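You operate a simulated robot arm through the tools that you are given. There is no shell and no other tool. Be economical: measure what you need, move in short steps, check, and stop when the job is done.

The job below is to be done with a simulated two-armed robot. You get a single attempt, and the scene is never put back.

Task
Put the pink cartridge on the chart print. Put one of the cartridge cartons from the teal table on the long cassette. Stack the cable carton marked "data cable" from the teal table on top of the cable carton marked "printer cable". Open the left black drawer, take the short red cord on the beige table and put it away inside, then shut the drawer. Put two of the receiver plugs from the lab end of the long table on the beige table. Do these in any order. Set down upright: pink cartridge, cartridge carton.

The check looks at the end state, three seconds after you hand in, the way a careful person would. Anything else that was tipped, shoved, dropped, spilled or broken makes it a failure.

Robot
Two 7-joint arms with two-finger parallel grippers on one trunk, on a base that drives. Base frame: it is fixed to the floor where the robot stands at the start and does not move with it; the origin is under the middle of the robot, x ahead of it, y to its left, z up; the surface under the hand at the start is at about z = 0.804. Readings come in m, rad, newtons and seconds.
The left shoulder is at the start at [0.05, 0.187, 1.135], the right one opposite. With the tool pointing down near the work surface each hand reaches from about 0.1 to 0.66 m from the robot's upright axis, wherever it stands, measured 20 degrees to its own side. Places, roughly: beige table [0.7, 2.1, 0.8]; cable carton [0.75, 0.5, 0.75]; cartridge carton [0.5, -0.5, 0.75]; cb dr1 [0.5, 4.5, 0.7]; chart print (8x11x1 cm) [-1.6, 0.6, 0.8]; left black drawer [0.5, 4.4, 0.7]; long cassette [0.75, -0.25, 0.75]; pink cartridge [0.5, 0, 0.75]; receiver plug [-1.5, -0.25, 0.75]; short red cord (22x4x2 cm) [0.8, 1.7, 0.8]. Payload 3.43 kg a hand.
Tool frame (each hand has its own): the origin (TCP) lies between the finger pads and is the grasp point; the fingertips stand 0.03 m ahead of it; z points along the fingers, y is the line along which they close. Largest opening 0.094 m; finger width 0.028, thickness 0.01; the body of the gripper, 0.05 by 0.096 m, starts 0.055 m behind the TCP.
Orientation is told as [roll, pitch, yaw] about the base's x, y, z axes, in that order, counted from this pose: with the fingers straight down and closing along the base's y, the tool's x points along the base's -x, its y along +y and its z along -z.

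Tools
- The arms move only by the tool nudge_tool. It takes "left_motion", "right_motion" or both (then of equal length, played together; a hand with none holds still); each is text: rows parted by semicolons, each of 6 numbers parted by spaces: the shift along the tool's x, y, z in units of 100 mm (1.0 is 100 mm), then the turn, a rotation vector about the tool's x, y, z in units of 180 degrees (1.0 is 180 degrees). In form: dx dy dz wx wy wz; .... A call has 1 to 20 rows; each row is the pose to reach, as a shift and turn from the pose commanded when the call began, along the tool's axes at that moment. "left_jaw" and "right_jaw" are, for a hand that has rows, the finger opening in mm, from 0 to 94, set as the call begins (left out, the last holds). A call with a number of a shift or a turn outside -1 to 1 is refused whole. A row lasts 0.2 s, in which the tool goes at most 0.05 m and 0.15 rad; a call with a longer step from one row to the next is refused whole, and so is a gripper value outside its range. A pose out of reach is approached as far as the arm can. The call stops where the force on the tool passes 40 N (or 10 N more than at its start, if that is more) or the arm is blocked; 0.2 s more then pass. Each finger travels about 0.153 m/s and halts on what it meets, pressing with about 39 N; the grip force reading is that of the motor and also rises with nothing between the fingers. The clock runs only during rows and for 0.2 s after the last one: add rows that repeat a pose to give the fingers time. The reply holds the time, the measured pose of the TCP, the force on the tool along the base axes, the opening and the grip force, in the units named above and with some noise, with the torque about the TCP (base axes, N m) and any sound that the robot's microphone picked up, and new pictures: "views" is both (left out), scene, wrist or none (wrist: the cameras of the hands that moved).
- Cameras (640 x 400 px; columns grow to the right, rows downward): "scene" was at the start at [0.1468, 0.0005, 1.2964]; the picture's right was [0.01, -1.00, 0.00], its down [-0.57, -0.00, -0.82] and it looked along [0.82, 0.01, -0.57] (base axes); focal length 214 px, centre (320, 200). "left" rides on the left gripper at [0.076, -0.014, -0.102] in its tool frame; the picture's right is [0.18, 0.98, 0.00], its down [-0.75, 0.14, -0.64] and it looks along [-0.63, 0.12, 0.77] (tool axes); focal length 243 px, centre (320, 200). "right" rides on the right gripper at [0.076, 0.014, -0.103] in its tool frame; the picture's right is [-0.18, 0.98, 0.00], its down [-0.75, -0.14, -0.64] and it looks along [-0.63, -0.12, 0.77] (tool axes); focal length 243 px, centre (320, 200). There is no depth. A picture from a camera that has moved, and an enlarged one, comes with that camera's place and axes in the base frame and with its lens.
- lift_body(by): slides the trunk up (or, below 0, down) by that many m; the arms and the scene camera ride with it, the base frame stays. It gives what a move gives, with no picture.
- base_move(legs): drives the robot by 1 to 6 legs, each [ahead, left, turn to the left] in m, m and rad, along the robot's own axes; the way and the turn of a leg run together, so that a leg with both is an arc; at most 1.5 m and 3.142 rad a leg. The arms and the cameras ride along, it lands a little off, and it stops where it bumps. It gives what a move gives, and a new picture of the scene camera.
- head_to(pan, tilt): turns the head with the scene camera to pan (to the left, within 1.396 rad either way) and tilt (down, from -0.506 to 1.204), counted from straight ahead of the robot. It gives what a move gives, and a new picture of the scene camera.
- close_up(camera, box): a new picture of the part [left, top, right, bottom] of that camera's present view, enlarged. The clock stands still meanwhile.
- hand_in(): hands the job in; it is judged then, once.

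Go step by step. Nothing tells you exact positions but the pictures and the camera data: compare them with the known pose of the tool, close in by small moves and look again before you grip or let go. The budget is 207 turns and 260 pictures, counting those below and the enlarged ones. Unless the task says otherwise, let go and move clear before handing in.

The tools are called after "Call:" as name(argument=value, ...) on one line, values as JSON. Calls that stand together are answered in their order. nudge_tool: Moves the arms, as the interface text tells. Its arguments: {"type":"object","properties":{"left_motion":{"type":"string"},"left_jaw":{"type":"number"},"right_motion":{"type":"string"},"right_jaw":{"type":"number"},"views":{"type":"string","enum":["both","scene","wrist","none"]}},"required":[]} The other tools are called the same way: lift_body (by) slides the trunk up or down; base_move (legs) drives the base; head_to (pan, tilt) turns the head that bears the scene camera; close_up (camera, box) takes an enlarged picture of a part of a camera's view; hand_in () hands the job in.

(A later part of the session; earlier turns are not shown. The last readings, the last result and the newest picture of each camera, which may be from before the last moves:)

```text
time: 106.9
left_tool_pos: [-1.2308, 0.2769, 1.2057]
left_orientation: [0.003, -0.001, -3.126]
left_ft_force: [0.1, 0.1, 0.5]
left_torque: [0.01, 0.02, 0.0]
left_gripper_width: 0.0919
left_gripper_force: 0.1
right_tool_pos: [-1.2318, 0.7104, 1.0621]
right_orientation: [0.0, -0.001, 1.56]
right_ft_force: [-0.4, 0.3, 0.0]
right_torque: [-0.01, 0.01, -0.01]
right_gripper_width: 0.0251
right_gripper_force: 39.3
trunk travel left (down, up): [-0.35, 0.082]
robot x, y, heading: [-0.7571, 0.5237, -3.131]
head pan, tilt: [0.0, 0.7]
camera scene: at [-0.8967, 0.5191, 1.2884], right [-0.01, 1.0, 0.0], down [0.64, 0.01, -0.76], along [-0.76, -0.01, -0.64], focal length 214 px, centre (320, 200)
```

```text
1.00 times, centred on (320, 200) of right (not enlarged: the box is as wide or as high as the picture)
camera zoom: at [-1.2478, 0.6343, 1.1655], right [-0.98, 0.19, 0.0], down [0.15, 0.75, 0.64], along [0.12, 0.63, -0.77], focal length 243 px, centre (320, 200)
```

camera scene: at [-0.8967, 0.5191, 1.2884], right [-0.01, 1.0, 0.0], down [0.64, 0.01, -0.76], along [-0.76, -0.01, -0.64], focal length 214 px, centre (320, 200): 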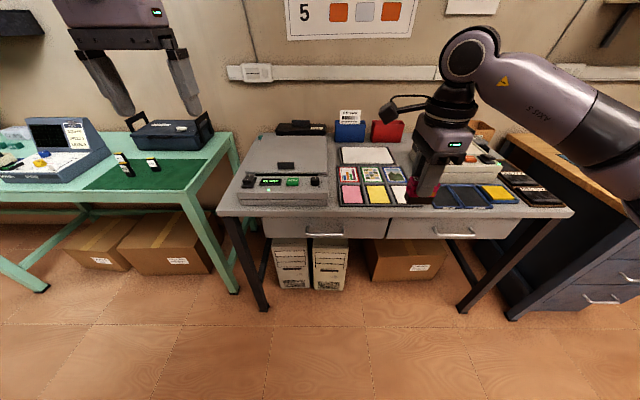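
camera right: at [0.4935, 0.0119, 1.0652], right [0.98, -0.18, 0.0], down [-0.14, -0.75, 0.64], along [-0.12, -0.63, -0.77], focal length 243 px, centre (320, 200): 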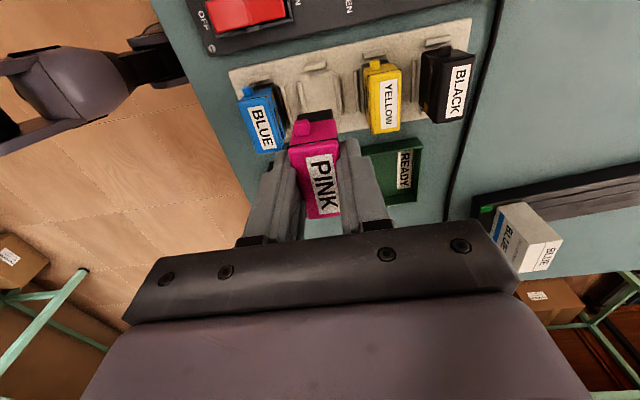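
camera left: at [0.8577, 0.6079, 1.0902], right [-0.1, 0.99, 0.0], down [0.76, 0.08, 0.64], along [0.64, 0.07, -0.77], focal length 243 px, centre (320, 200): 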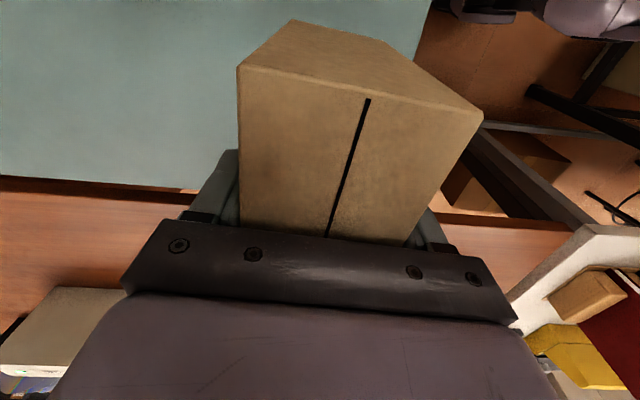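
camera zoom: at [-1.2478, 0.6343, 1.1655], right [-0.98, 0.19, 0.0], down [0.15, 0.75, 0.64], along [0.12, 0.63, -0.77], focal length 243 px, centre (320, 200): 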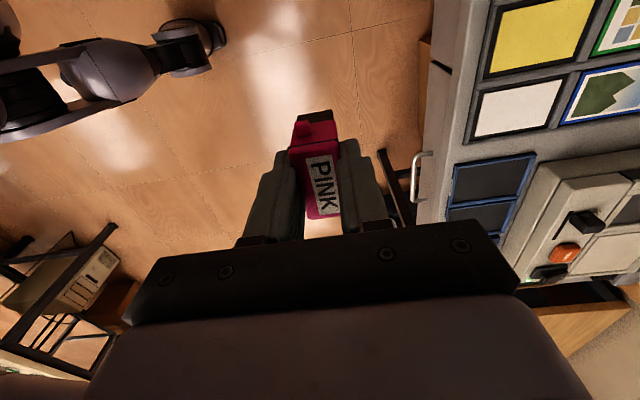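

The chart print (bar chart, red frame) sits in the tray at ~(-1.64, 0.627). I'll drive up so the right hand can reach it.

Call:
base_move(legs=[[0.33, 0.06, 0]])

Call:
close_up(camera="scene", box=[280, 120, 440, 240])

Call:
close_up(camera="right", box=[0, 0, 640, 400])

```text
time: 109.1
left_tool_pos: [-1.5601, 0.2115, 1.2057]
left_orientation: [0.001, 0.0, -3.126]
left_ft_force: [-0.3, -0.5, 0.3]
left_torque: [0.03, -0.01, 0.0]
left_gripper_width: 0.0918
left_gripper_force: 0.1
right_tool_pos: [-1.5641, 0.6461, 1.0627]
right_orientation: [0.0, -0.001, 1.563]
right_ft_force: [0.1, 0.1, -0.7]
right_torque: [0.02, -0.03, 0.03]
right_gripper_width: 0.025
right_gripper_force: 39.1
trunk travel left (down, up): [-0.35, 0.082]
robot x, y, heading: [-1.0835, 0.4573, -3.136]
head pan, tilt: [0.0, 0.7]
camera scene: at [-1.2281, 0.4552, 1.2883], right [-0.01, 1.0, 0.0], down [0.64, 0.01, -0.76], along [-0.76, -0.01, -0.64], focal length 214 px, centre (320, 200)
```

scene: 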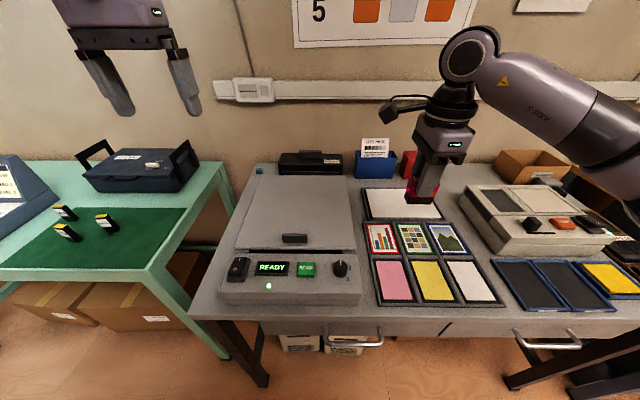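

```text
3.33 times, centred on (360, 180) of scene
camera zoom: at [-1.2281, 0.4552, 1.2883], right [-0.01, 1.0, 0.0], down [0.64, 0.01, -0.76], along [-0.76, -0.01, -0.64], focal length 715 px, centre (187, 267)
```

zoom: 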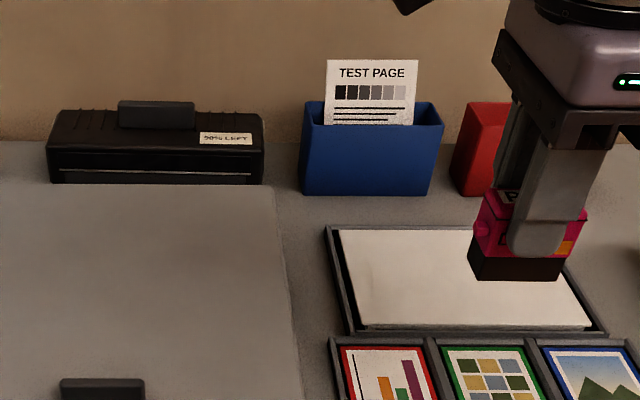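

```text
1.00 times, centred on (320, 200) of right (not enlarged: the box is as wide or as high as the picture)
camera zoom: at [-1.5793, 0.57, 1.1654], right [-0.98, 0.19, 0.0], down [0.15, 0.75, 0.64], along [0.12, 0.63, -0.77], focal length 243 px, centre (320, 200)
```

zoom: 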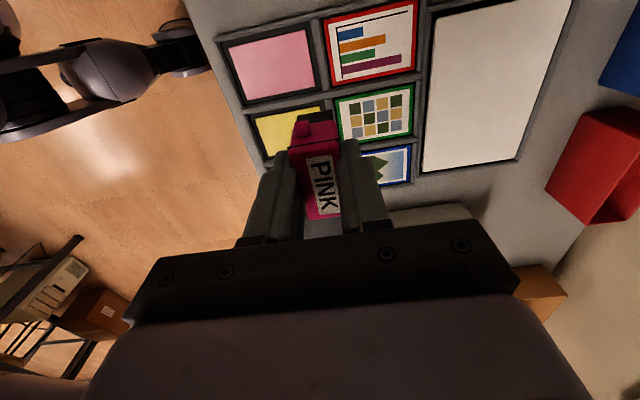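

Target centre ≈(-1.631, 0.628). Cartridge bottom is ~5.4 cm below TCP. Move over the print and lower partway.

Call:
nudge_tool(right_motion="0.09 0.33 0 0 0 0; 0.18 0.67 0 0 0 0; 0.18 0.67 0.4 0 0 0; 0.18 0.67 0.8 0 0 0; 0.18 0.67 1 0 0 0; 0.18 0.67 1 0 0 0", views="wrist")

Call:
close_up(camera="scene", box=[320, 180, 480, 300])

```text
time: 110.5
left_tool_pos: [-1.5594, 0.2114, 1.2056]
left_orientation: [0.003, -0.002, -3.124]
left_ft_force: [0.2, 0.7, -0.1]
left_torque: [0.02, -0.02, 0.06]
left_gripper_width: 0.0921
left_gripper_force: 0.0
right_tool_pos: [-1.6308, 0.6288, 0.962]
right_orientation: [0.001, -0.001, 1.565]
right_ft_force: [0.8, 0.0, -0.5]
right_torque: [0.01, 0.03, 0.01]
right_gripper_width: 0.0246
right_gripper_force: 39.5
trunk travel left (down, up): [-0.35, 0.082]
robot x, y, heading: [-1.0913, 0.4592, -3.133]
head pan, tilt: [0.0, 0.7]
camera right: at [-1.6451, 0.5519, 1.0658], right [-0.98, 0.19, 0.0], down [0.15, 0.75, 0.64], along [0.12, 0.63, -0.77], focal length 243 px, centre (320, 200)
```

right: 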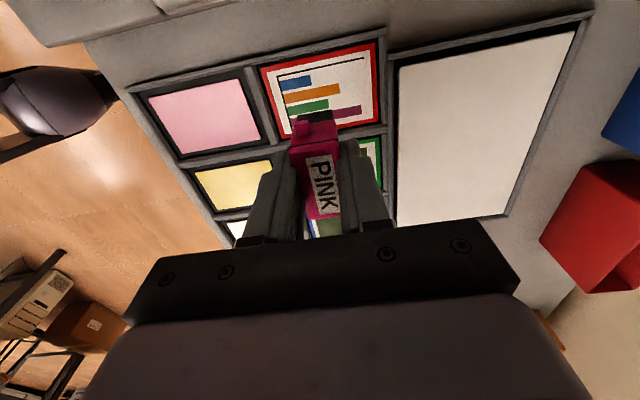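

```text
3.33 times, centred on (400, 240) of scene
camera zoom: at [-1.2276, 0.4553, 1.2884], right [-0.01, 1.0, 0.0], down [0.64, 0.01, -0.76], along [-0.76, -0.01, -0.64], focal length 715 px, centre (53, 67)
```

zoom: 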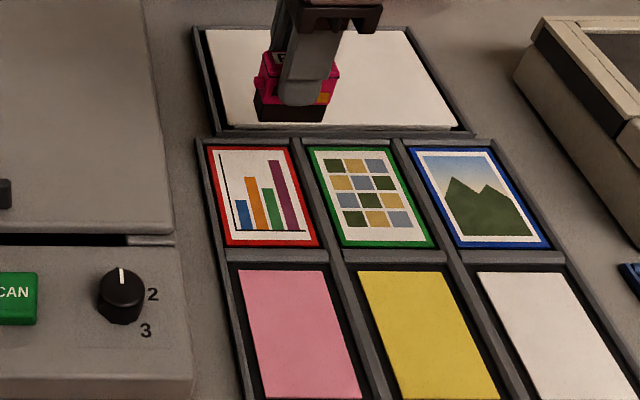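

Well centred over the chart print. Lower close to the surface.

Call:
nudge_tool(right_motion="0 0.02 0.4 0 0 0; 0 0.02 0.7 0 0 0; 0 0.02 0.85 0 0 0; 0 0.02 0.85 0 0 0", views="none")

Call:
close_up(camera="scene", box=[340, 200, 440, 270])

```text
time: 111.5
left_tool_pos: [-1.5595, 0.213, 1.2051]
left_orientation: [0.002, 0.0, -3.126]
left_ft_force: [0.2, 0.4, 0.0]
left_torque: [0.0, 0.01, -0.02]
left_gripper_width: 0.0919
left_gripper_force: 0.0
right_tool_pos: [-1.6311, 0.6293, 0.8788]
right_orientation: [0.001, 0.0, 1.562]
right_ft_force: [-0.1, -0.5, -0.4]
right_torque: [-0.01, -0.01, 0.0]
right_gripper_width: 0.0247
right_gripper_force: 38.8
trunk travel left (down, up): [-0.35, 0.082]
robot x, y, heading: [-1.0836, 0.4604, -3.136]
head pan, tilt: [0.0, 0.7]
```

```text
5.71 times, centred on (390, 235) of scene
camera zoom: at [-1.2276, 0.4553, 1.2884], right [-0.01, 1.0, 0.0], down [0.64, 0.01, -0.76], along [-0.76, -0.01, -0.64], focal length 1226 px, centre (-80, 0)
```

zoom: 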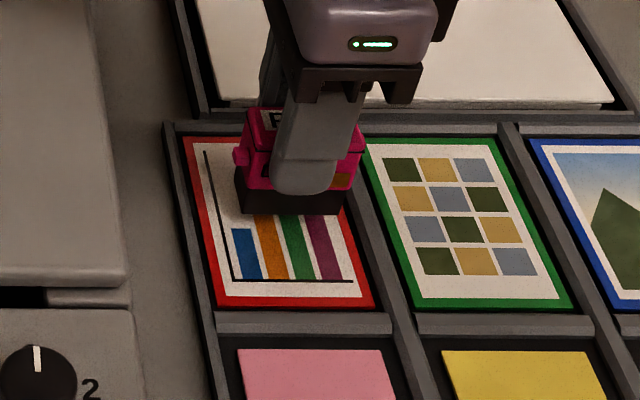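

Call:
nudge_tool(right_motion="0 0 0.03 0 0 0; 0 0 0.06 0 0 0; 0 0 0.09 0 0 0; 0 0 0.09 0 0 0", views="none")

Call:
close_up(camera="scene", box=[340, 200, 440, 270])

```text
time: 112.5
left_tool_pos: [-1.5592, 0.2128, 1.2057]
left_orientation: [0.001, 0.0, -3.124]
left_ft_force: [1.3, -0.6, -0.3]
left_torque: [0.01, 0.03, 0.01]
left_gripper_width: 0.0921
left_gripper_force: 0.0
right_tool_pos: [-1.6326, 0.6287, 0.8698]
right_orientation: [-0.001, -0.003, 1.563]
right_ft_force: [0.3, 0.1, 0.4]
right_torque: [0.02, 0.01, 0.01]
right_gripper_width: 0.0252
right_gripper_force: 39.3
trunk travel left (down, up): [-0.35, 0.082]
robot x, y, heading: [-1.0884, 0.4562, -3.131]
head pan, tilt: [0.0, 0.7]
```

```text
5.71 times, centred on (390, 235) of scene
camera zoom: at [-1.2276, 0.4553, 1.2884], right [-0.01, 1.0, 0.0], down [0.64, 0.01, -0.76], along [-0.76, -0.01, -0.64], focal length 1226 px, centre (-80, 0)
```

zoom: 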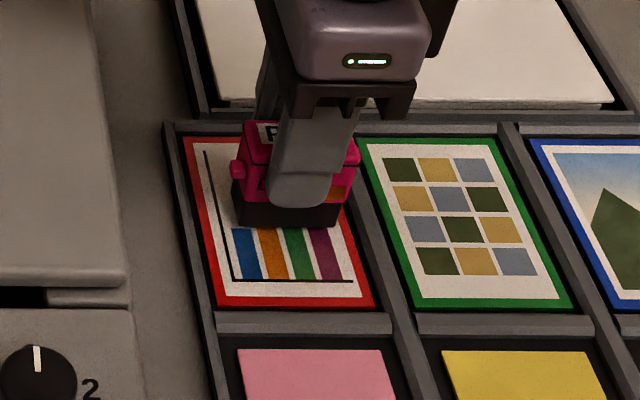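

Shift 5 mm left in the view and continue down until contact.

Call:
nudge_tool(right_motion="0.05 0 0 0 0 0; 0.05 0 0.02 0 0 0; 0.05 0 0.04 0 0 0; 0.05 0 0.06 0 0 0; 0.05 0 0.06 0 0 0", views="none")

Call:
close_up(camera="scene", box=[340, 200, 440, 270])

```text
time: 113.7
left_tool_pos: [-1.5584, 0.2125, 1.2059]
left_orientation: [0.001, -0.001, -3.126]
left_ft_force: [0.1, 0.3, -0.4]
left_torque: [0.02, -0.04, 0.01]
left_gripper_width: 0.092
left_gripper_force: 0.0
right_tool_pos: [-1.6334, 0.6243, 0.8655]
right_orientation: [0.007, 0.0, 1.561]
right_ft_force: [-1.3, 1.1, 13.1]
right_torque: [0.11, 0.01, 0.0]
right_gripper_width: 0.0246
right_gripper_force: 38.8
trunk travel left (down, up): [-0.35, 0.082]
robot x, y, heading: [-1.084, 0.4565, -3.134]
head pan, tilt: [0.0, 0.7]
```

```text
5.71 times, centred on (390, 235) of scene
camera zoom: at [-1.2265, 0.4552, 1.2888], right [-0.01, 1.0, 0.0], down [0.64, 0.01, -0.77], along [-0.77, -0.01, -0.64], focal length 1226 px, centre (-80, 0)
```

zoom: 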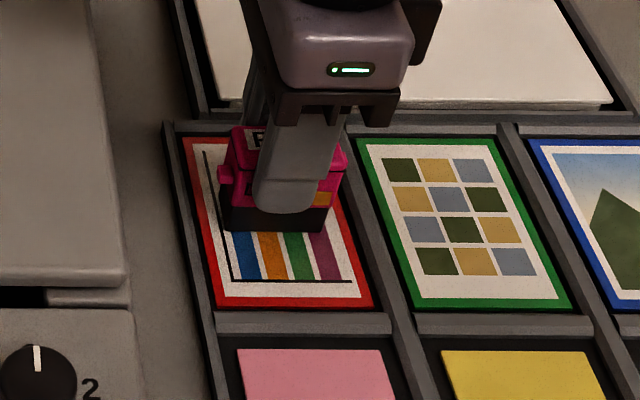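

Contact. Relax, release, and lift.

Call:
nudge_tool(right_motion="0 0 -0.02 0 0 0; 0 0 -0.02 0 0 0", views="none")

Call:
nudge_tool(right_motion="0 0 0 0 0 0; 0 0 0 0 0 0", right_jaw=46, views="none")

Call:
nudge_tool(right_motion="0 0 -0.2 0 0 0; 0 0 -0.5 0 0 0; 0 0 -1 0 0 0; 0 0 -1 0 0 0", views="none")

Call:
nudge_tool(right_motion="0 -0.3 -0.3 0 0 0; 0 -0.6 -0.6 0 0 0; 0 -0.9 -0.9 0 0 0; 0 -1 -1 0 0 0", views="scene")

Call:
close_up(camera="scene", box=[340, 200, 440, 270])

```text
time: 114.3
left_tool_pos: [-1.5607, 0.2118, 1.2057]
left_orientation: [0.003, -0.001, -3.126]
left_ft_force: [0.0, -0.2, -0.6]
left_torque: [0.01, 0.0, -0.03]
left_gripper_width: 0.0918
left_gripper_force: 0.1
right_tool_pos: [-1.6312, 0.6245, 0.8659]
right_orientation: [0.0, -0.002, 1.564]
right_ft_force: [-2.4, 0.5, 8.1]
right_torque: [0.02, 0.16, 0.02]
right_gripper_width: 0.0246
right_gripper_force: 39.4
trunk travel left (down, up): [-0.35, 0.082]
robot x, y, heading: [-1.0811, 0.4568, -3.13]
head pan, tilt: [0.0, 0.7]
```

```text
time: 114.9
left_tool_pos: [-1.5603, 0.2125, 1.2038]
left_orientation: [0.002, 0.0, -3.127]
left_ft_force: [0.4, 0.6, 0.2]
left_torque: [0.0, 0.01, 0.0]
left_gripper_width: 0.092
left_gripper_force: 0.1
right_tool_pos: [-1.6318, 0.6245, 0.8631]
right_orientation: [-0.001, -0.001, 1.563]
right_ft_force: [-0.2, -0.3, 0.8]
right_torque: [-0.01, 0.0, 0.01]
right_gripper_width: 0.0458
right_gripper_force: 0.0
trunk travel left (down, up): [-0.35, 0.082]
robot x, y, heading: [-1.0854, 0.4564, -3.135]
head pan, tilt: [0.0, 0.7]
```

```text
time: 115.9
left_tool_pos: [-1.5603, 0.2119, 1.207]
left_orientation: [0.002, 0.0, -3.126]
left_ft_force: [-1.0, 0.2, 0.6]
left_torque: [0.01, 0.03, 0.0]
left_gripper_width: 0.0918
left_gripper_force: 0.0
right_tool_pos: [-1.6348, 0.6274, 0.9638]
right_orientation: [0.0, -0.003, 1.563]
right_ft_force: [0.2, 1.3, -0.1]
right_torque: [0.01, 0.03, 0.03]
right_gripper_width: 0.0461
right_gripper_force: 0.1
trunk travel left (down, up): [-0.35, 0.082]
robot x, y, heading: [-1.0825, 0.4572, -3.129]
head pan, tilt: [0.0, 0.7]
```

```text
time: 116.9
left_tool_pos: [-1.5614, 0.2126, 1.2057]
left_orientation: [0.002, 0.001, -3.127]
left_ft_force: [0.6, 0.3, 1.1]
left_torque: [-0.03, 0.04, 0.02]
left_gripper_width: 0.0923
left_gripper_force: 0.0
right_tool_pos: [-1.5329, 0.6246, 1.0659]
right_orientation: [0.0, -0.001, 1.562]
right_ft_force: [-0.6, 0.3, -0.7]
right_torque: [0.0, 0.02, 0.02]
right_gripper_width: 0.0461
right_gripper_force: 0.1
trunk travel left (down, up): [-0.35, 0.082]
robot x, y, heading: [-1.0822, 0.4559, -3.136]
head pan, tilt: [0.0, 0.7]
camera scene: at [-1.2276, 0.4553, 1.2884], right [-0.01, 1.0, 0.0], down [0.64, 0.01, -0.76], along [-0.76, -0.01, -0.64], focal length 214 px, centre (320, 200)
```

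scene: 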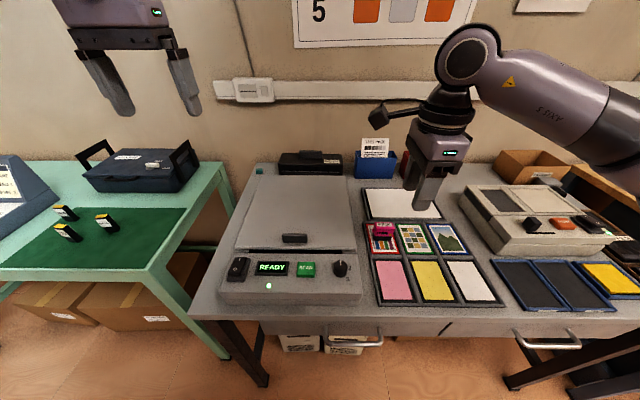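

```text
5.71 times, centred on (390, 235) of scene
camera zoom: at [-1.2276, 0.4553, 1.2884], right [-0.01, 1.0, 0.0], down [0.64, 0.01, -0.76], along [-0.76, -0.01, -0.64], focal length 1226 px, centre (-80, 0)
```

zoom: 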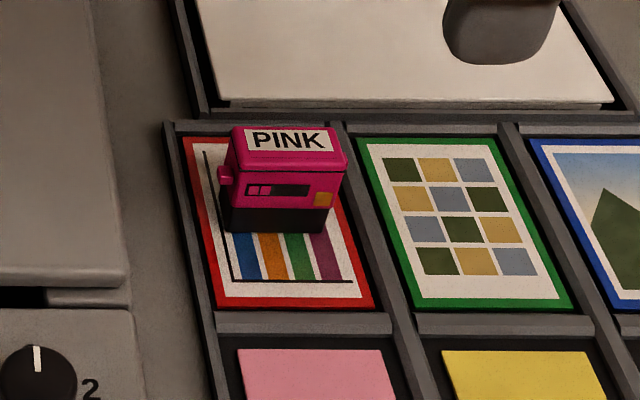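

Pink cartridge stands upright on the chart print. Next: the receiver plugs on the green mat to the left; drive there.

Call:
base_move(legs=[[-0.12, 0, 0], [0, 0.62, 0]])

Call:
close_up(camera="scene", box=[160, 120, 480, 320])

```text
time: 123.7
left_tool_pos: [-1.4343, -0.4065, 1.2049]
left_orientation: [0.002, -0.001, -3.128]
left_ft_force: [-0.7, 0.6, -0.4]
left_torque: [-0.03, 0.03, 0.01]
left_gripper_width: 0.0919
left_gripper_force: 0.1
right_tool_pos: [-1.4069, 0.0053, 1.0644]
right_orientation: [0.001, 0.0, 1.562]
right_ft_force: [0.0, 0.0, 0.2]
right_torque: [0.0, -0.01, -0.01]
right_gripper_width: 0.0462
right_gripper_force: 0.0
trunk travel left (down, up): [-0.35, 0.082]
robot x, y, heading: [-0.9593, -0.167, -3.134]
head pan, tilt: [0.0, 0.7]
camera scene: at [-1.1019, -0.1645, 1.2884], right [-0.01, 1.0, 0.0], down [0.64, 0.01, -0.76], along [-0.76, -0.01, -0.64], focal length 214 px, centre (320, 200)
```

scene: 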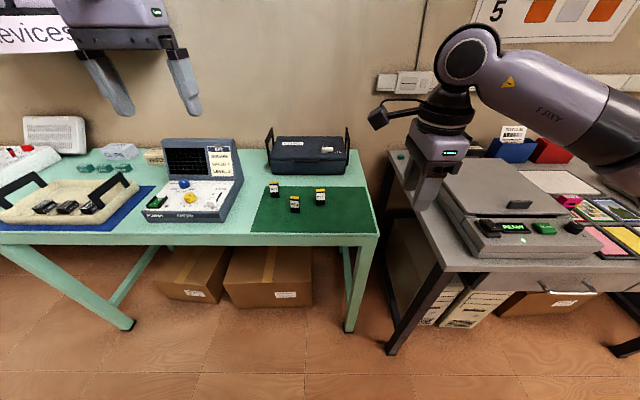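

```text
2.00 times, centred on (320, 220) of scene
camera zoom: at [-1.1019, -0.1645, 1.2884], right [-0.01, 1.0, 0.0], down [0.64, 0.01, -0.76], along [-0.76, -0.01, -0.64], focal length 429 px, centre (320, 160)
```

zoom: 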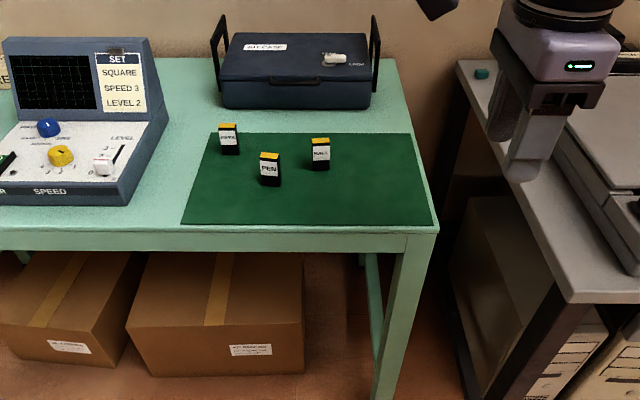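

Call:
close_up(camera="scene", box=[255, 170, 345, 225])

Call:
close_up(camera="scene", box=[0, 120, 240, 250])

Call:
close_up(camera="left", box=[0, 0, 640, 400])

```text
7.11 times, centred on (300, 198) of scene
camera zoom: at [-1.1019, -0.1645, 1.2884], right [-0.01, 1.0, 0.0], down [0.64, 0.01, -0.76], along [-0.76, -0.01, -0.64], focal length 1525 px, centre (462, 218)
```

zoom: 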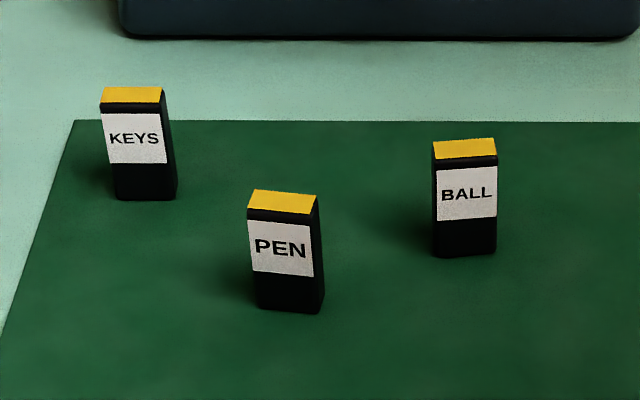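

```text
2.67 times, centred on (120, 185) of scene
camera zoom: at [-1.1019, -0.1645, 1.2884], right [-0.01, 1.0, 0.0], down [0.64, 0.01, -0.76], along [-0.76, -0.01, -0.64], focal length 572 px, centre (853, 240)
```

zoom: 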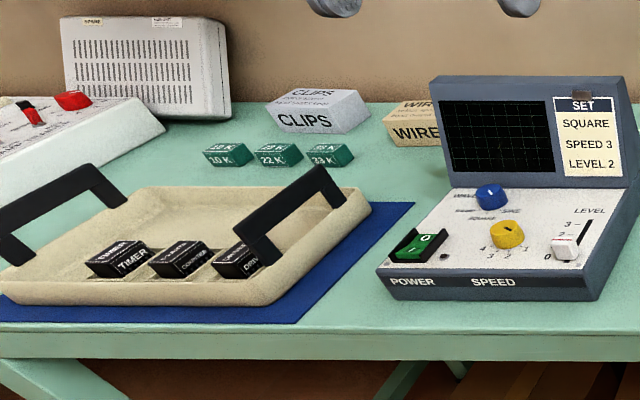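

```text
1.00 times, centred on (320, 200) of left (not enlarged: the box is as wide or as high as the picture)
camera zoom: at [-1.3582, -0.3913, 1.3085], right [0.2, -0.98, 0.0], down [-0.75, -0.15, 0.64], along [-0.63, -0.13, -0.77], focal length 243 px, centre (320, 200)
```

zoom: 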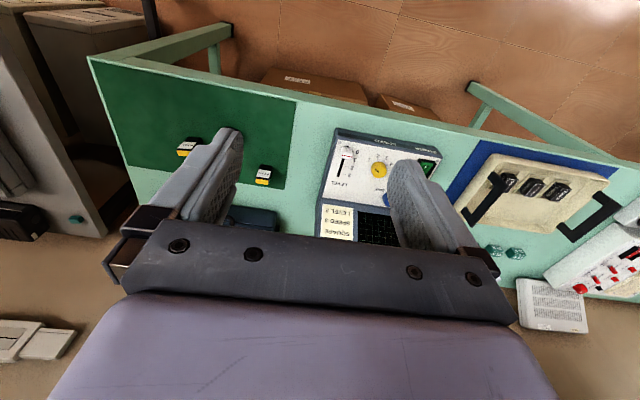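

The KEYS / PEN / BALL blocks (receiver dongles, ~2.7×1.5×6 cm) are the receiver plugs: PEN ≈(-1.626, -0.252), BALL ≈(-1.664, -0.169). I'll approach and take PEN with the left hand first.

Call:
base_move(legs=[[0.16, -0.07, 0]])

Call:
nudge_tool(left_motion="0.1 -0.25 0.3 0 0 0; 0.2 -0.5 0.6 0 0 0; 0.3 -0.84 0.9 0 0 0; 0.3 -0.84 0.9 0 0 0", right_motion="0 0 -0.1 0 0 -0.045; 0 0 -0.2 0 0 -0.09; 0 0 -0.3 0 0 -0.135; 0 0 -0.4 0 0 -0.18", left_jaw=60, views="both")

```text
time: 125.2
left_tool_pos: [-1.5991, -0.3369, 1.2048]
left_orientation: [0.004, -0.001, -3.125]
left_ft_force: [0.1, 0.1, 0.4]
left_torque: [-0.01, -0.02, 0.03]
left_gripper_width: 0.0918
left_gripper_force: 0.0
right_tool_pos: [-1.572, 0.0742, 1.0639]
right_orientation: [0.0, 0.001, 1.562]
right_ft_force: [0.3, -0.7, 0.2]
right_torque: [-0.01, -0.02, -0.01]
right_gripper_width: 0.0459
right_gripper_force: 0.0
trunk travel left (down, up): [-0.35, 0.082]
robot x, y, heading: [-1.1242, -0.093, -3.133]
head pan, tilt: [0.0, 0.7]
camera scene: at [-1.2664, -0.095, 1.2883], right [-0.01, 1.0, 0.0], down [0.64, 0.0, -0.76], along [-0.76, -0.01, -0.64], focal length 214 px, centre (320, 200)
```

scene: 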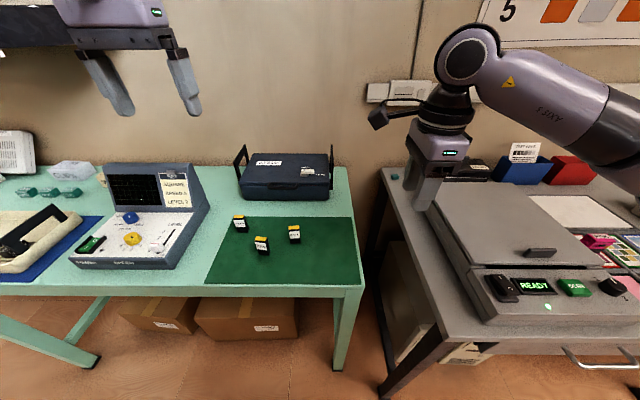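

```text
time: 126.2
left_tool_pos: [-1.5652, -0.2622, 1.116]
left_orientation: [0.001, -0.004, -3.127]
left_ft_force: [-0.4, -0.8, -0.1]
left_torque: [-0.02, -0.01, 0.0]
left_gripper_width: 0.0599
left_gripper_force: 0.0
left hand out of reach, approached as far as the arm can: row 3, 4
right_tool_pos: [-1.5715, 0.0739, 1.1051]
right_orientation: [-0.002, -0.002, 2.13]
right_ft_force: [-0.1, 0.1, 0.2]
right_torque: [0.01, 0.01, -0.01]
right_gripper_width: 0.0461
right_gripper_force: 0.0
trunk travel left (down, up): [-0.35, 0.082]
robot x, y, heading: [-1.1216, -0.0953, -3.138]
head pan, tilt: [0.0, 0.7]
camera scene: at [-1.2658, -0.0955, 1.2884], right [-0.01, 1.0, 0.0], down [0.64, 0.0, -0.76], along [-0.76, -0.01, -0.64], focal length 214 px, centre (320, 200)
camera right: at [-1.5431, 0.0012, 1.2087], right [-0.93, -0.36, 0.0], down [-0.28, 0.71, 0.64], along [-0.23, 0.6, -0.77], focal length 243 px, centre (320, 200)
camera left: at [-1.4886, -0.2463, 1.219], right [0.2, -0.98, 0.0], down [-0.75, -0.15, 0.64], along [-0.63, -0.13, -0.77], focal length 243 px, centre (320, 200)
```

scene: 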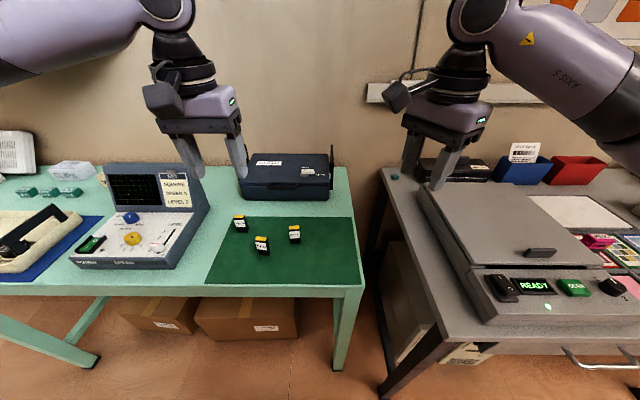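
right: 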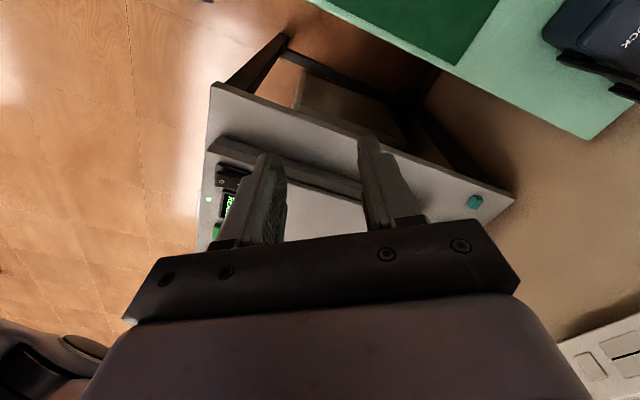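
left: 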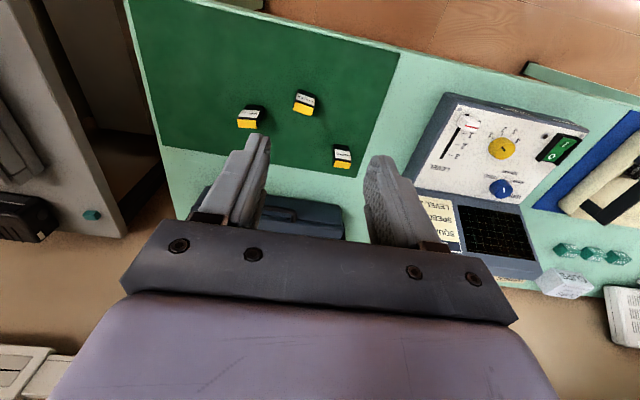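

PEN refined to ≈(-1.621, -0.250). Move the left hand above it while the right finishes turning.

Call:
nudge_tool(left_motion="-0.1 0 0.15 0 0 0; -0.2 0 0.3 0 0 0; -0.3 -0.01 0.45 0 0 0; -0.4 -0.02 0.6 0 0 0; -0.5 -0.03 0.75 0 0 0; -0.52 -0.03 0.9 0 0 0; -0.52 -0.03 1.0 0 0 0; -0.52 -0.03 1.0 0 0 0", right_motion="0 0 0 0 0 -0.0464; 0 0 0 0 0 -0.0928; 0 0 0 0 0 -0.139; 0 0 0 0 0 -0.185; 0 0 0 0 0 -0.232; 0 0 0 0 0 -0.278; 0 0 0 0 0 -0.324; 0 0 0 0 0 -0.324", right_jaw=60, left_jaw=60, views="none")

Call:
close_up(camera="left", box=[160, 0, 480, 200])

Call:
close_up(camera="scene", box=[180, 160, 340, 280])

```text
time: 128.0
left_tool_pos: [-1.599, -0.2777, 1.0192]
left_orientation: [0.0, -0.003, -3.127]
left_ft_force: [0.4, -0.1, 0.4]
left_torque: [0.01, 0.01, 0.0]
left_gripper_width: 0.06
left_gripper_force: 0.0
left hand out of reach, approached as far as the arm can: row 2, 3, 4, 5, 6, 7, 8
right_tool_pos: [-1.571, 0.0746, 1.1057]
right_orientation: [-0.003, -0.001, -3.137]
right_ft_force: [-0.1, 0.1, -0.1]
right_torque: [0.0, 0.0, -0.01]
right_gripper_width: 0.0599
right_gripper_force: 0.2
trunk travel left (down, up): [-0.35, 0.082]
robot x, y, heading: [-1.1261, -0.0928, -3.131]
head pan, tilt: [0.0, 0.7]
```

```text
2.00 times, centred on (320, 100) of left
camera zoom: at [-1.5227, -0.2628, 1.1224], right [0.2, -0.98, 0.0], down [-0.75, -0.15, 0.64], along [-0.63, -0.13, -0.77], focal length 485 px, centre (320, 400)
```

zoom: 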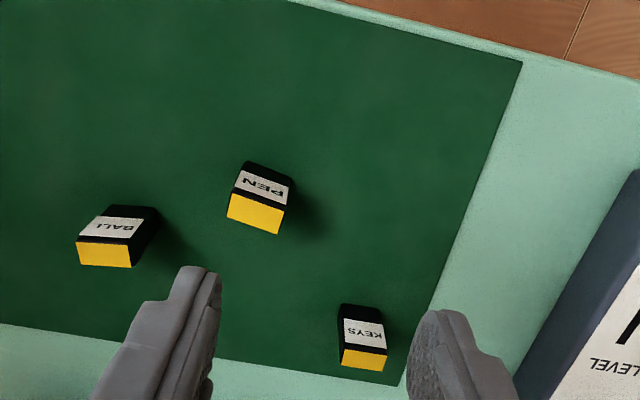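

```text
3.33 times, centred on (260, 220) of scene
camera zoom: at [-1.2657, -0.0953, 1.2884], right [-0.01, 1.0, 0.0], down [0.64, 0.0, -0.76], along [-0.76, -0.01, -0.64], focal length 715 px, centre (520, 133)
```

zoom: 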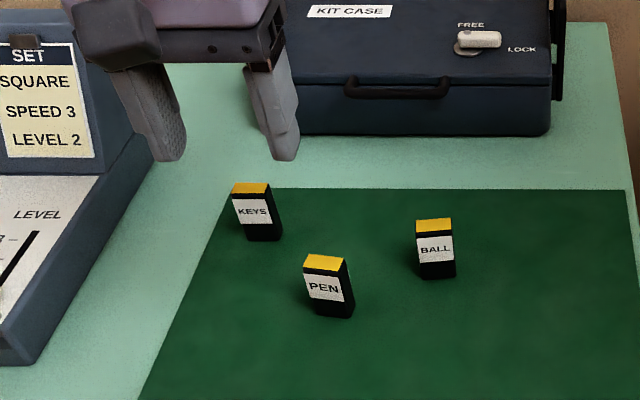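

The left arm is at a limit inward, so I'll shift the base instead to bring the hand over PEN.

Call:
base_move(legs=[[0.05, -0.06, 0]])

Call:
nudge_tool(left_motion="0 0 0 0 0 0", views="wrist")

```text
time: 129.2
left_tool_pos: [-1.6487, -0.2181, 1.0192]
left_orientation: [0.002, -0.002, -3.128]
left_ft_force: [-0.9, 0.9, -0.3]
left_torque: [-0.03, 0.02, -0.01]
left_gripper_width: 0.0597
left_gripper_force: 0.2
right_tool_pos: [-1.6216, 0.1342, 1.1046]
right_orientation: [-0.001, 0.001, -3.137]
right_ft_force: [-0.1, -0.1, -0.8]
right_torque: [-0.02, -0.01, -0.01]
right_gripper_width: 0.0602
right_gripper_force: 0.1
trunk travel left (down, up): [-0.35, 0.082]
robot x, y, heading: [-1.1722, -0.034, -3.132]
head pan, tilt: [0.0, 0.7]
camera scene: at [-1.3165, -0.0357, 1.2883], right [-0.01, 1.0, 0.0], down [0.64, 0.0, -0.76], along [-0.76, -0.01, -0.64], focal length 214 px, centre (320, 200)
```

scene: 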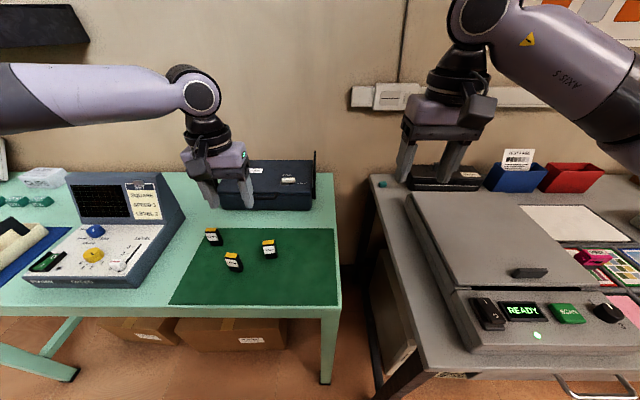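

```text
time: 129.6
left_tool_pos: [-1.6501, -0.2194, 1.0198]
left_orientation: [0.0, -0.002, -3.127]
left_ft_force: [0.5, 0.8, -0.4]
left_torque: [-0.01, 0.02, 0.0]
left_gripper_width: 0.0598
left_gripper_force: 0.0
right_tool_pos: [-1.623, 0.1328, 1.1054]
right_orientation: [-0.001, 0.0, -3.138]
right_ft_force: [0.7, -0.1, 0.0]
right_torque: [0.03, -0.01, 0.01]
right_gripper_width: 0.06
right_gripper_force: 0.0
trunk travel left (down, up): [-0.35, 0.082]
robot x, y, heading: [-1.1758, -0.0353, -3.139]
head pan, tilt: [0.0, 0.7]
camera left: at [-1.5731, -0.2037, 1.1226], right [0.2, -0.98, 0.0], down [-0.75, -0.15, 0.64], along [-0.63, -0.13, -0.77], focal length 243 px, centre (320, 200)
```

left: 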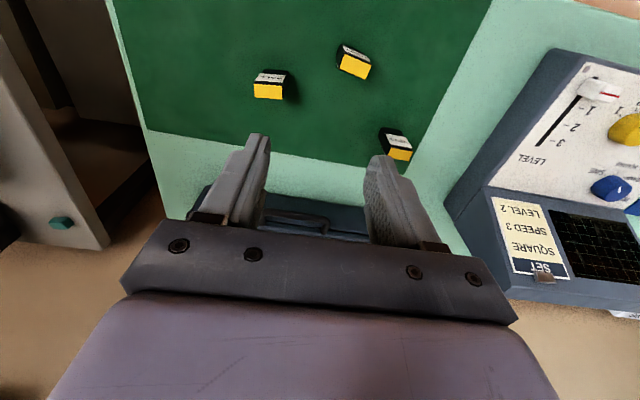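

PEN centre ≈(-1.618, -0.2475), rotated ~0.14 rad. Move above it, aligned, and lower partway.

Call:
nudge_tool(left_motion="0.11 0.09 0.1 0 0 0.015; 0.22 0.19 0.2 0 0 0.03; 0.32 0.28 0.4 0 0 0.045; 0.32 0.28 0.7 0 0 0.045; 0.32 0.28 0.7 0 0 0.045", left_jaw=55, views="wrist")

Call:
close_up(camera="left", box=[220, 60, 420, 200])

```text
time: 130.8
left_tool_pos: [-1.6176, -0.2479, 0.9484]
left_orientation: [0.002, -0.003, 3.014]
left_ft_force: [-0.3, -0.3, 0.0]
left_torque: [0.03, -0.02, -0.02]
left_gripper_width: 0.0548
left_gripper_force: 0.3
right_tool_pos: [-1.6214, 0.1339, 1.105]
right_orientation: [-0.002, -0.001, -3.139]
right_ft_force: [0.3, 0.1, 0.7]
right_torque: [0.04, 0.0, 0.03]
right_gripper_width: 0.06
right_gripper_force: 0.0
trunk travel left (down, up): [-0.35, 0.082]
robot x, y, heading: [-1.1724, -0.0408, -3.133]
head pan, tilt: [0.0, 0.7]
camera left: at [-1.5394, -0.2432, 1.0518], right [0.06, -1.0, 0.0], down [-0.76, -0.04, 0.64], along [-0.64, -0.04, -0.77], focal length 243 px, centre (320, 200)
```

left: 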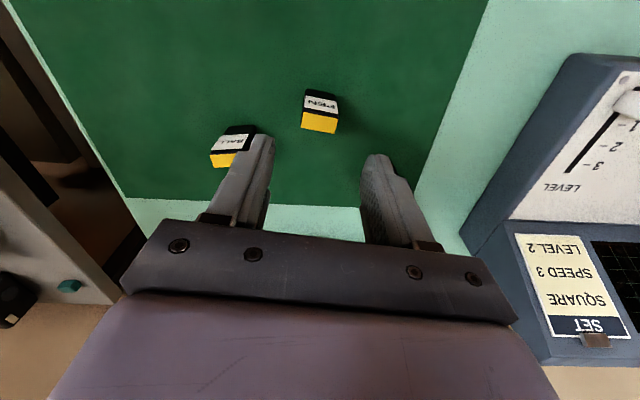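

```text
2.86 times, centred on (320, 130) of left
camera zoom: at [-1.5394, -0.2432, 1.0518], right [0.06, -1.0, 0.0], down [-0.76, -0.04, 0.64], along [-0.64, -0.04, -0.77], focal length 693 px, centre (320, 400)
```

zoom: 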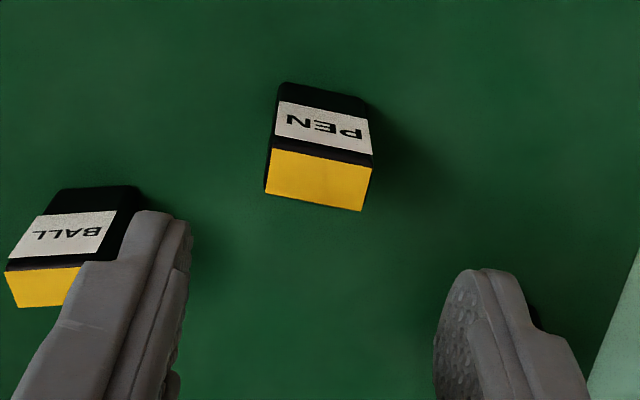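

Aligned. Descend and grip PEN.

Call:
nudge_tool(left_motion="0 0 0.4 0 0 0; 0 0 0.8 0 0 0; 0 0 1.0 0 0 0; 0 0 1.0 0 0 0", views="wrist")

Call:
nudge_tool(left_motion="0 0 0 0 0 0; 0 0 0 0 0 0; 0 0 0 0 0 0", left_jaw=10, views="none")

Call:
nudge_tool(left_motion="0 0 -0.3 0 0 0; 0 0 -0.6 0 0 0; 0 0 -1 0 0 0; 0 0 -1 0 0 0", views="both")

```text
time: 131.8
left_tool_pos: [-1.607, -0.2605, 0.8602]
left_orientation: [-0.001, -0.002, 3.014]
left_ft_force: [-0.1, 0.2, -0.2]
left_torque: [-0.02, 0.0, -0.03]
left_gripper_width: 0.055
left_gripper_force: 0.0
left hand out of reach, approached as far as the arm can: row 2, 3, 4
right_tool_pos: [-1.6205, 0.1336, 1.1046]
right_orientation: [-0.004, 0.0, -3.137]
right_ft_force: [-0.2, 0.1, 0.9]
right_torque: [0.01, -0.03, -0.01]
right_gripper_width: 0.0604
right_gripper_force: 0.2
trunk travel left (down, up): [-0.35, 0.082]
robot x, y, heading: [-1.1727, -0.0349, -3.136]
head pan, tilt: [0.0, 0.7]
camera left: at [-1.5285, -0.2557, 0.9639], right [0.06, -1.0, 0.0], down [-0.76, -0.04, 0.64], along [-0.64, -0.04, -0.77], focal length 243 px, centre (320, 200)
```

left: 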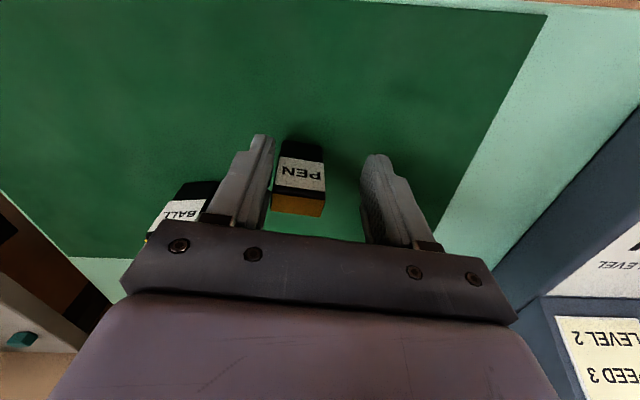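

```text
time: 132.6
left_tool_pos: [-1.6069, -0.2589, 0.862]
left_orientation: [0.0, 0.0, 3.013]
left_ft_force: [0.1, -0.1, 1.1]
left_torque: [-0.02, 0.02, 0.03]
left_gripper_width: 0.0326
left_gripper_force: 39.0
right_tool_pos: [-1.622, 0.1338, 1.1056]
right_orientation: [-0.002, -0.001, -3.138]
right_ft_force: [-1.2, -0.3, 1.3]
right_torque: [-0.03, -0.02, 0.0]
right_gripper_width: 0.06
right_gripper_force: 0.1
trunk travel left (down, up): [-0.35, 0.082]
robot x, y, heading: [-1.1752, -0.0329, -3.132]
head pan, tilt: [0.0, 0.7]
```

```text
time: 133.6
left_tool_pos: [-1.6082, -0.2597, 0.9615]
left_orientation: [-0.002, -0.002, 3.014]
left_ft_force: [0.1, 0.4, -0.3]
left_torque: [-0.03, 0.02, -0.02]
left_gripper_width: 0.0326
left_gripper_force: 39.4
right_tool_pos: [-1.6213, 0.1341, 1.1045]
right_orientation: [-0.002, -0.001, -3.138]
right_ft_force: [-0.4, -0.1, -0.9]
right_torque: [-0.01, 0.0, -0.02]
right_gripper_width: 0.0598
right_gripper_force: 0.0
trunk travel left (down, up): [-0.35, 0.082]
robot x, y, heading: [-1.1735, -0.0309, -3.132]
head pan, tilt: [0.0, 0.7]
camera scene: at [-1.3162, -0.0363, 1.2884], right [-0.01, 1.0, 0.0], down [0.64, 0.0, -0.76], along [-0.76, -0.01, -0.64], focal length 214 px, centre (320, 200)
camera left: at [-1.5298, -0.2552, 1.0649], right [0.06, -1.0, 0.0], down [-0.76, -0.04, 0.64], along [-0.64, -0.04, -0.77], focal length 243 px, centre (320, 200)
```

scene: 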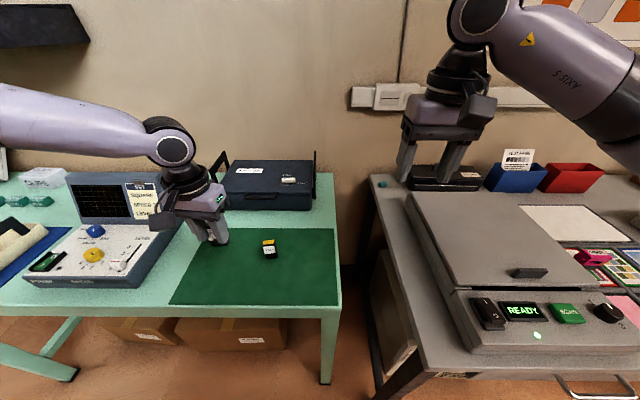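
left: 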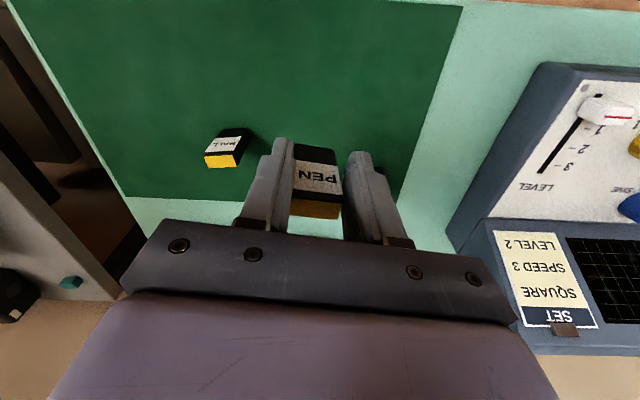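

PEN is gripped. Raise it high, then shift the base left to bring the right hand to BALL.

Call:
nudge_tool(left_motion="0 0.15 -0.4 0 0 0; 0 0.3 -0.8 0 0 0; 0 0.4 -1 0 0 0; 0 0.4 -1 0 0 0", views="none")

Call:
nudge_tool(left_motion="0 0.2 -0.4 0 0 0; 0 0.4 -0.8 0 0 0; 0 0.4 -1 0 0 0", views="none")

Call:
base_move(legs=[[0.02, 0.3, 0]])

Call:
close_up(camera="right", box=[0, 0, 640, 400])

```text
time: 134.6
left_tool_pos: [-1.6137, -0.2992, 1.0628]
left_orientation: [0.002, -0.002, 3.015]
left_ft_force: [0.3, -0.1, -0.2]
left_torque: [0.05, 0.03, 0.01]
left_gripper_width: 0.0326
left_gripper_force: 39.2
right_tool_pos: [-1.6219, 0.1344, 1.1051]
right_orientation: [0.0, 0.001, -3.137]
right_ft_force: [0.2, -0.1, -0.3]
right_torque: [-0.03, -0.02, 0.02]
right_gripper_width: 0.0599
right_gripper_force: 0.0
trunk travel left (down, up): [-0.35, 0.082]
robot x, y, heading: [-1.1727, -0.0331, -3.134]
head pan, tilt: [0.0, 0.7]
```

```text
time: 135.4
left_tool_pos: [-1.618, -0.3374, 1.1628]
left_orientation: [-0.001, 0.001, 3.014]
left_ft_force: [0.4, 0.7, -0.3]
left_torque: [0.0, 0.0, -0.03]
left_gripper_width: 0.0325
left_gripper_force: 39.2
right_tool_pos: [-1.6207, 0.1336, 1.1058]
right_orientation: [-0.001, 0.0, -3.137]
right_ft_force: [-0.7, -0.1, -0.1]
right_torque: [0.0, -0.03, 0.0]
right_gripper_width: 0.06
right_gripper_force: 0.0
trunk travel left (down, up): [-0.35, 0.082]
robot x, y, heading: [-1.1748, -0.0367, -3.136]
head pan, tilt: [0.0, 0.7]
```

```text
time: 138.6
left_tool_pos: [-1.6335, -0.6448, 1.1624]
left_orientation: [0.0, -0.002, 3.019]
left_ft_force: [-0.5, 0.2, 0.2]
left_torque: [0.01, 0.04, 0.02]
left_gripper_width: 0.0326
left_gripper_force: 39.0
right_tool_pos: [-1.6393, -0.174, 1.105]
right_orientation: [-0.004, -0.002, -3.133]
right_ft_force: [0.0, -0.1, -0.1]
right_torque: [-0.01, 0.01, 0.04]
right_gripper_width: 0.0601
right_gripper_force: 0.0
trunk travel left (down, up): [-0.35, 0.082]
robot x, y, heading: [-1.1896, -0.3412, -3.128]
head pan, tilt: [0.0, 0.7]
camera scene: at [-1.3333, -0.3425, 1.2884], right [-0.01, 1.0, 0.0], down [0.64, 0.01, -0.76], along [-0.76, -0.01, -0.64], focal length 214 px, centre (320, 200)
```

scene: 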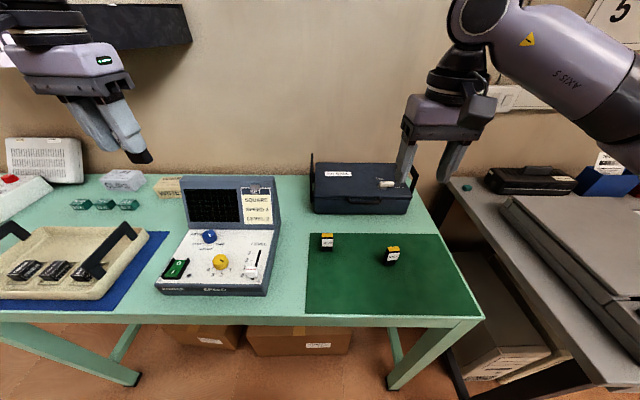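

```text
1.00 times, centred on (320, 200) of right (not enlarged: the box is as wide or as high as the picture)
camera zoom: at [-1.5635, -0.188, 1.2084], right [-0.18, -0.98, 0.0], down [-0.75, 0.13, 0.64], along [-0.63, 0.11, -0.77], focal length 243 px, centre (320, 200)
```

zoom: 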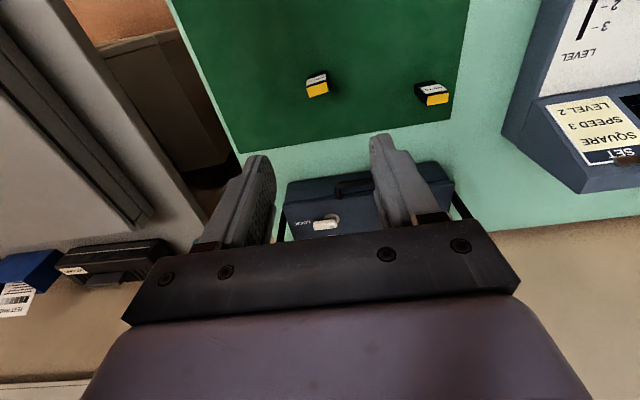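

Both remaining plugs stand. BALL ≈(-1.657, -0.167). Lower the right hand over it.

Call:
nudge_tool(right_motion="-0.09 -0.04 0.3 0 0 0; -0.18 -0.07 0.6 0 0 0; -0.18 -0.07 1.0 0 0 0; -0.18 -0.07 1 0 0 0", right_jaw=55, views="none")

Call:
nudge_tool(right_motion="0 0 0.25 0 0 0; 0 0 0.5 0 0 0; 0 0 0.5 0 0 0", views="none")

Call:
close_up(camera="right", box=[220, 60, 420, 200])

```text
time: 139.6
left_tool_pos: [-1.6317, -0.645, 1.1618]
left_orientation: [0.001, -0.001, 3.02]
left_ft_force: [0.1, 0.2, -0.4]
left_torque: [0.06, -0.02, 0.02]
left_gripper_width: 0.0324
left_gripper_force: 39.1
right_tool_pos: [-1.6557, -0.1665, 1.004]
right_orientation: [-0.002, -0.001, -3.134]
right_ft_force: [-1.0, 0.0, -0.3]
right_torque: [-0.02, 0.01, 0.01]
right_gripper_width: 0.055
right_gripper_force: 0.0
trunk travel left (down, up): [-0.35, 0.082]
robot x, y, heading: [-1.1901, -0.3404, -3.132]
head pan, tilt: [0.0, 0.7]
```

```text
time: 140.4
left_tool_pos: [-1.6318, -0.6453, 1.1628]
left_orientation: [0.001, -0.003, 3.02]
left_ft_force: [-0.4, 0.7, -0.5]
left_torque: [0.01, 0.0, 0.01]
left_gripper_width: 0.0324
left_gripper_force: 39.2
right_tool_pos: [-1.6586, -0.1668, 0.9533]
right_orientation: [-0.002, 0.001, -3.133]
right_ft_force: [-0.7, 0.7, -0.4]
right_torque: [0.01, 0.02, -0.02]
right_gripper_width: 0.055
right_gripper_force: 0.1
trunk travel left (down, up): [-0.35, 0.082]
robot x, y, heading: [-1.1869, -0.3421, -3.128]
head pan, tilt: [0.0, 0.7]
```

```text
2.86 times, centred on (320, 130) of right
camera zoom: at [-1.582, -0.18, 1.0573], right [-0.18, -0.98, 0.0], down [-0.75, 0.14, 0.64], along [-0.63, 0.11, -0.77], focal length 693 px, centre (320, 400)
```

zoom: 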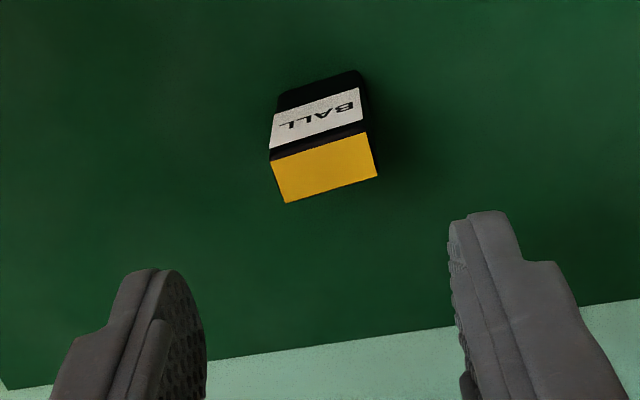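

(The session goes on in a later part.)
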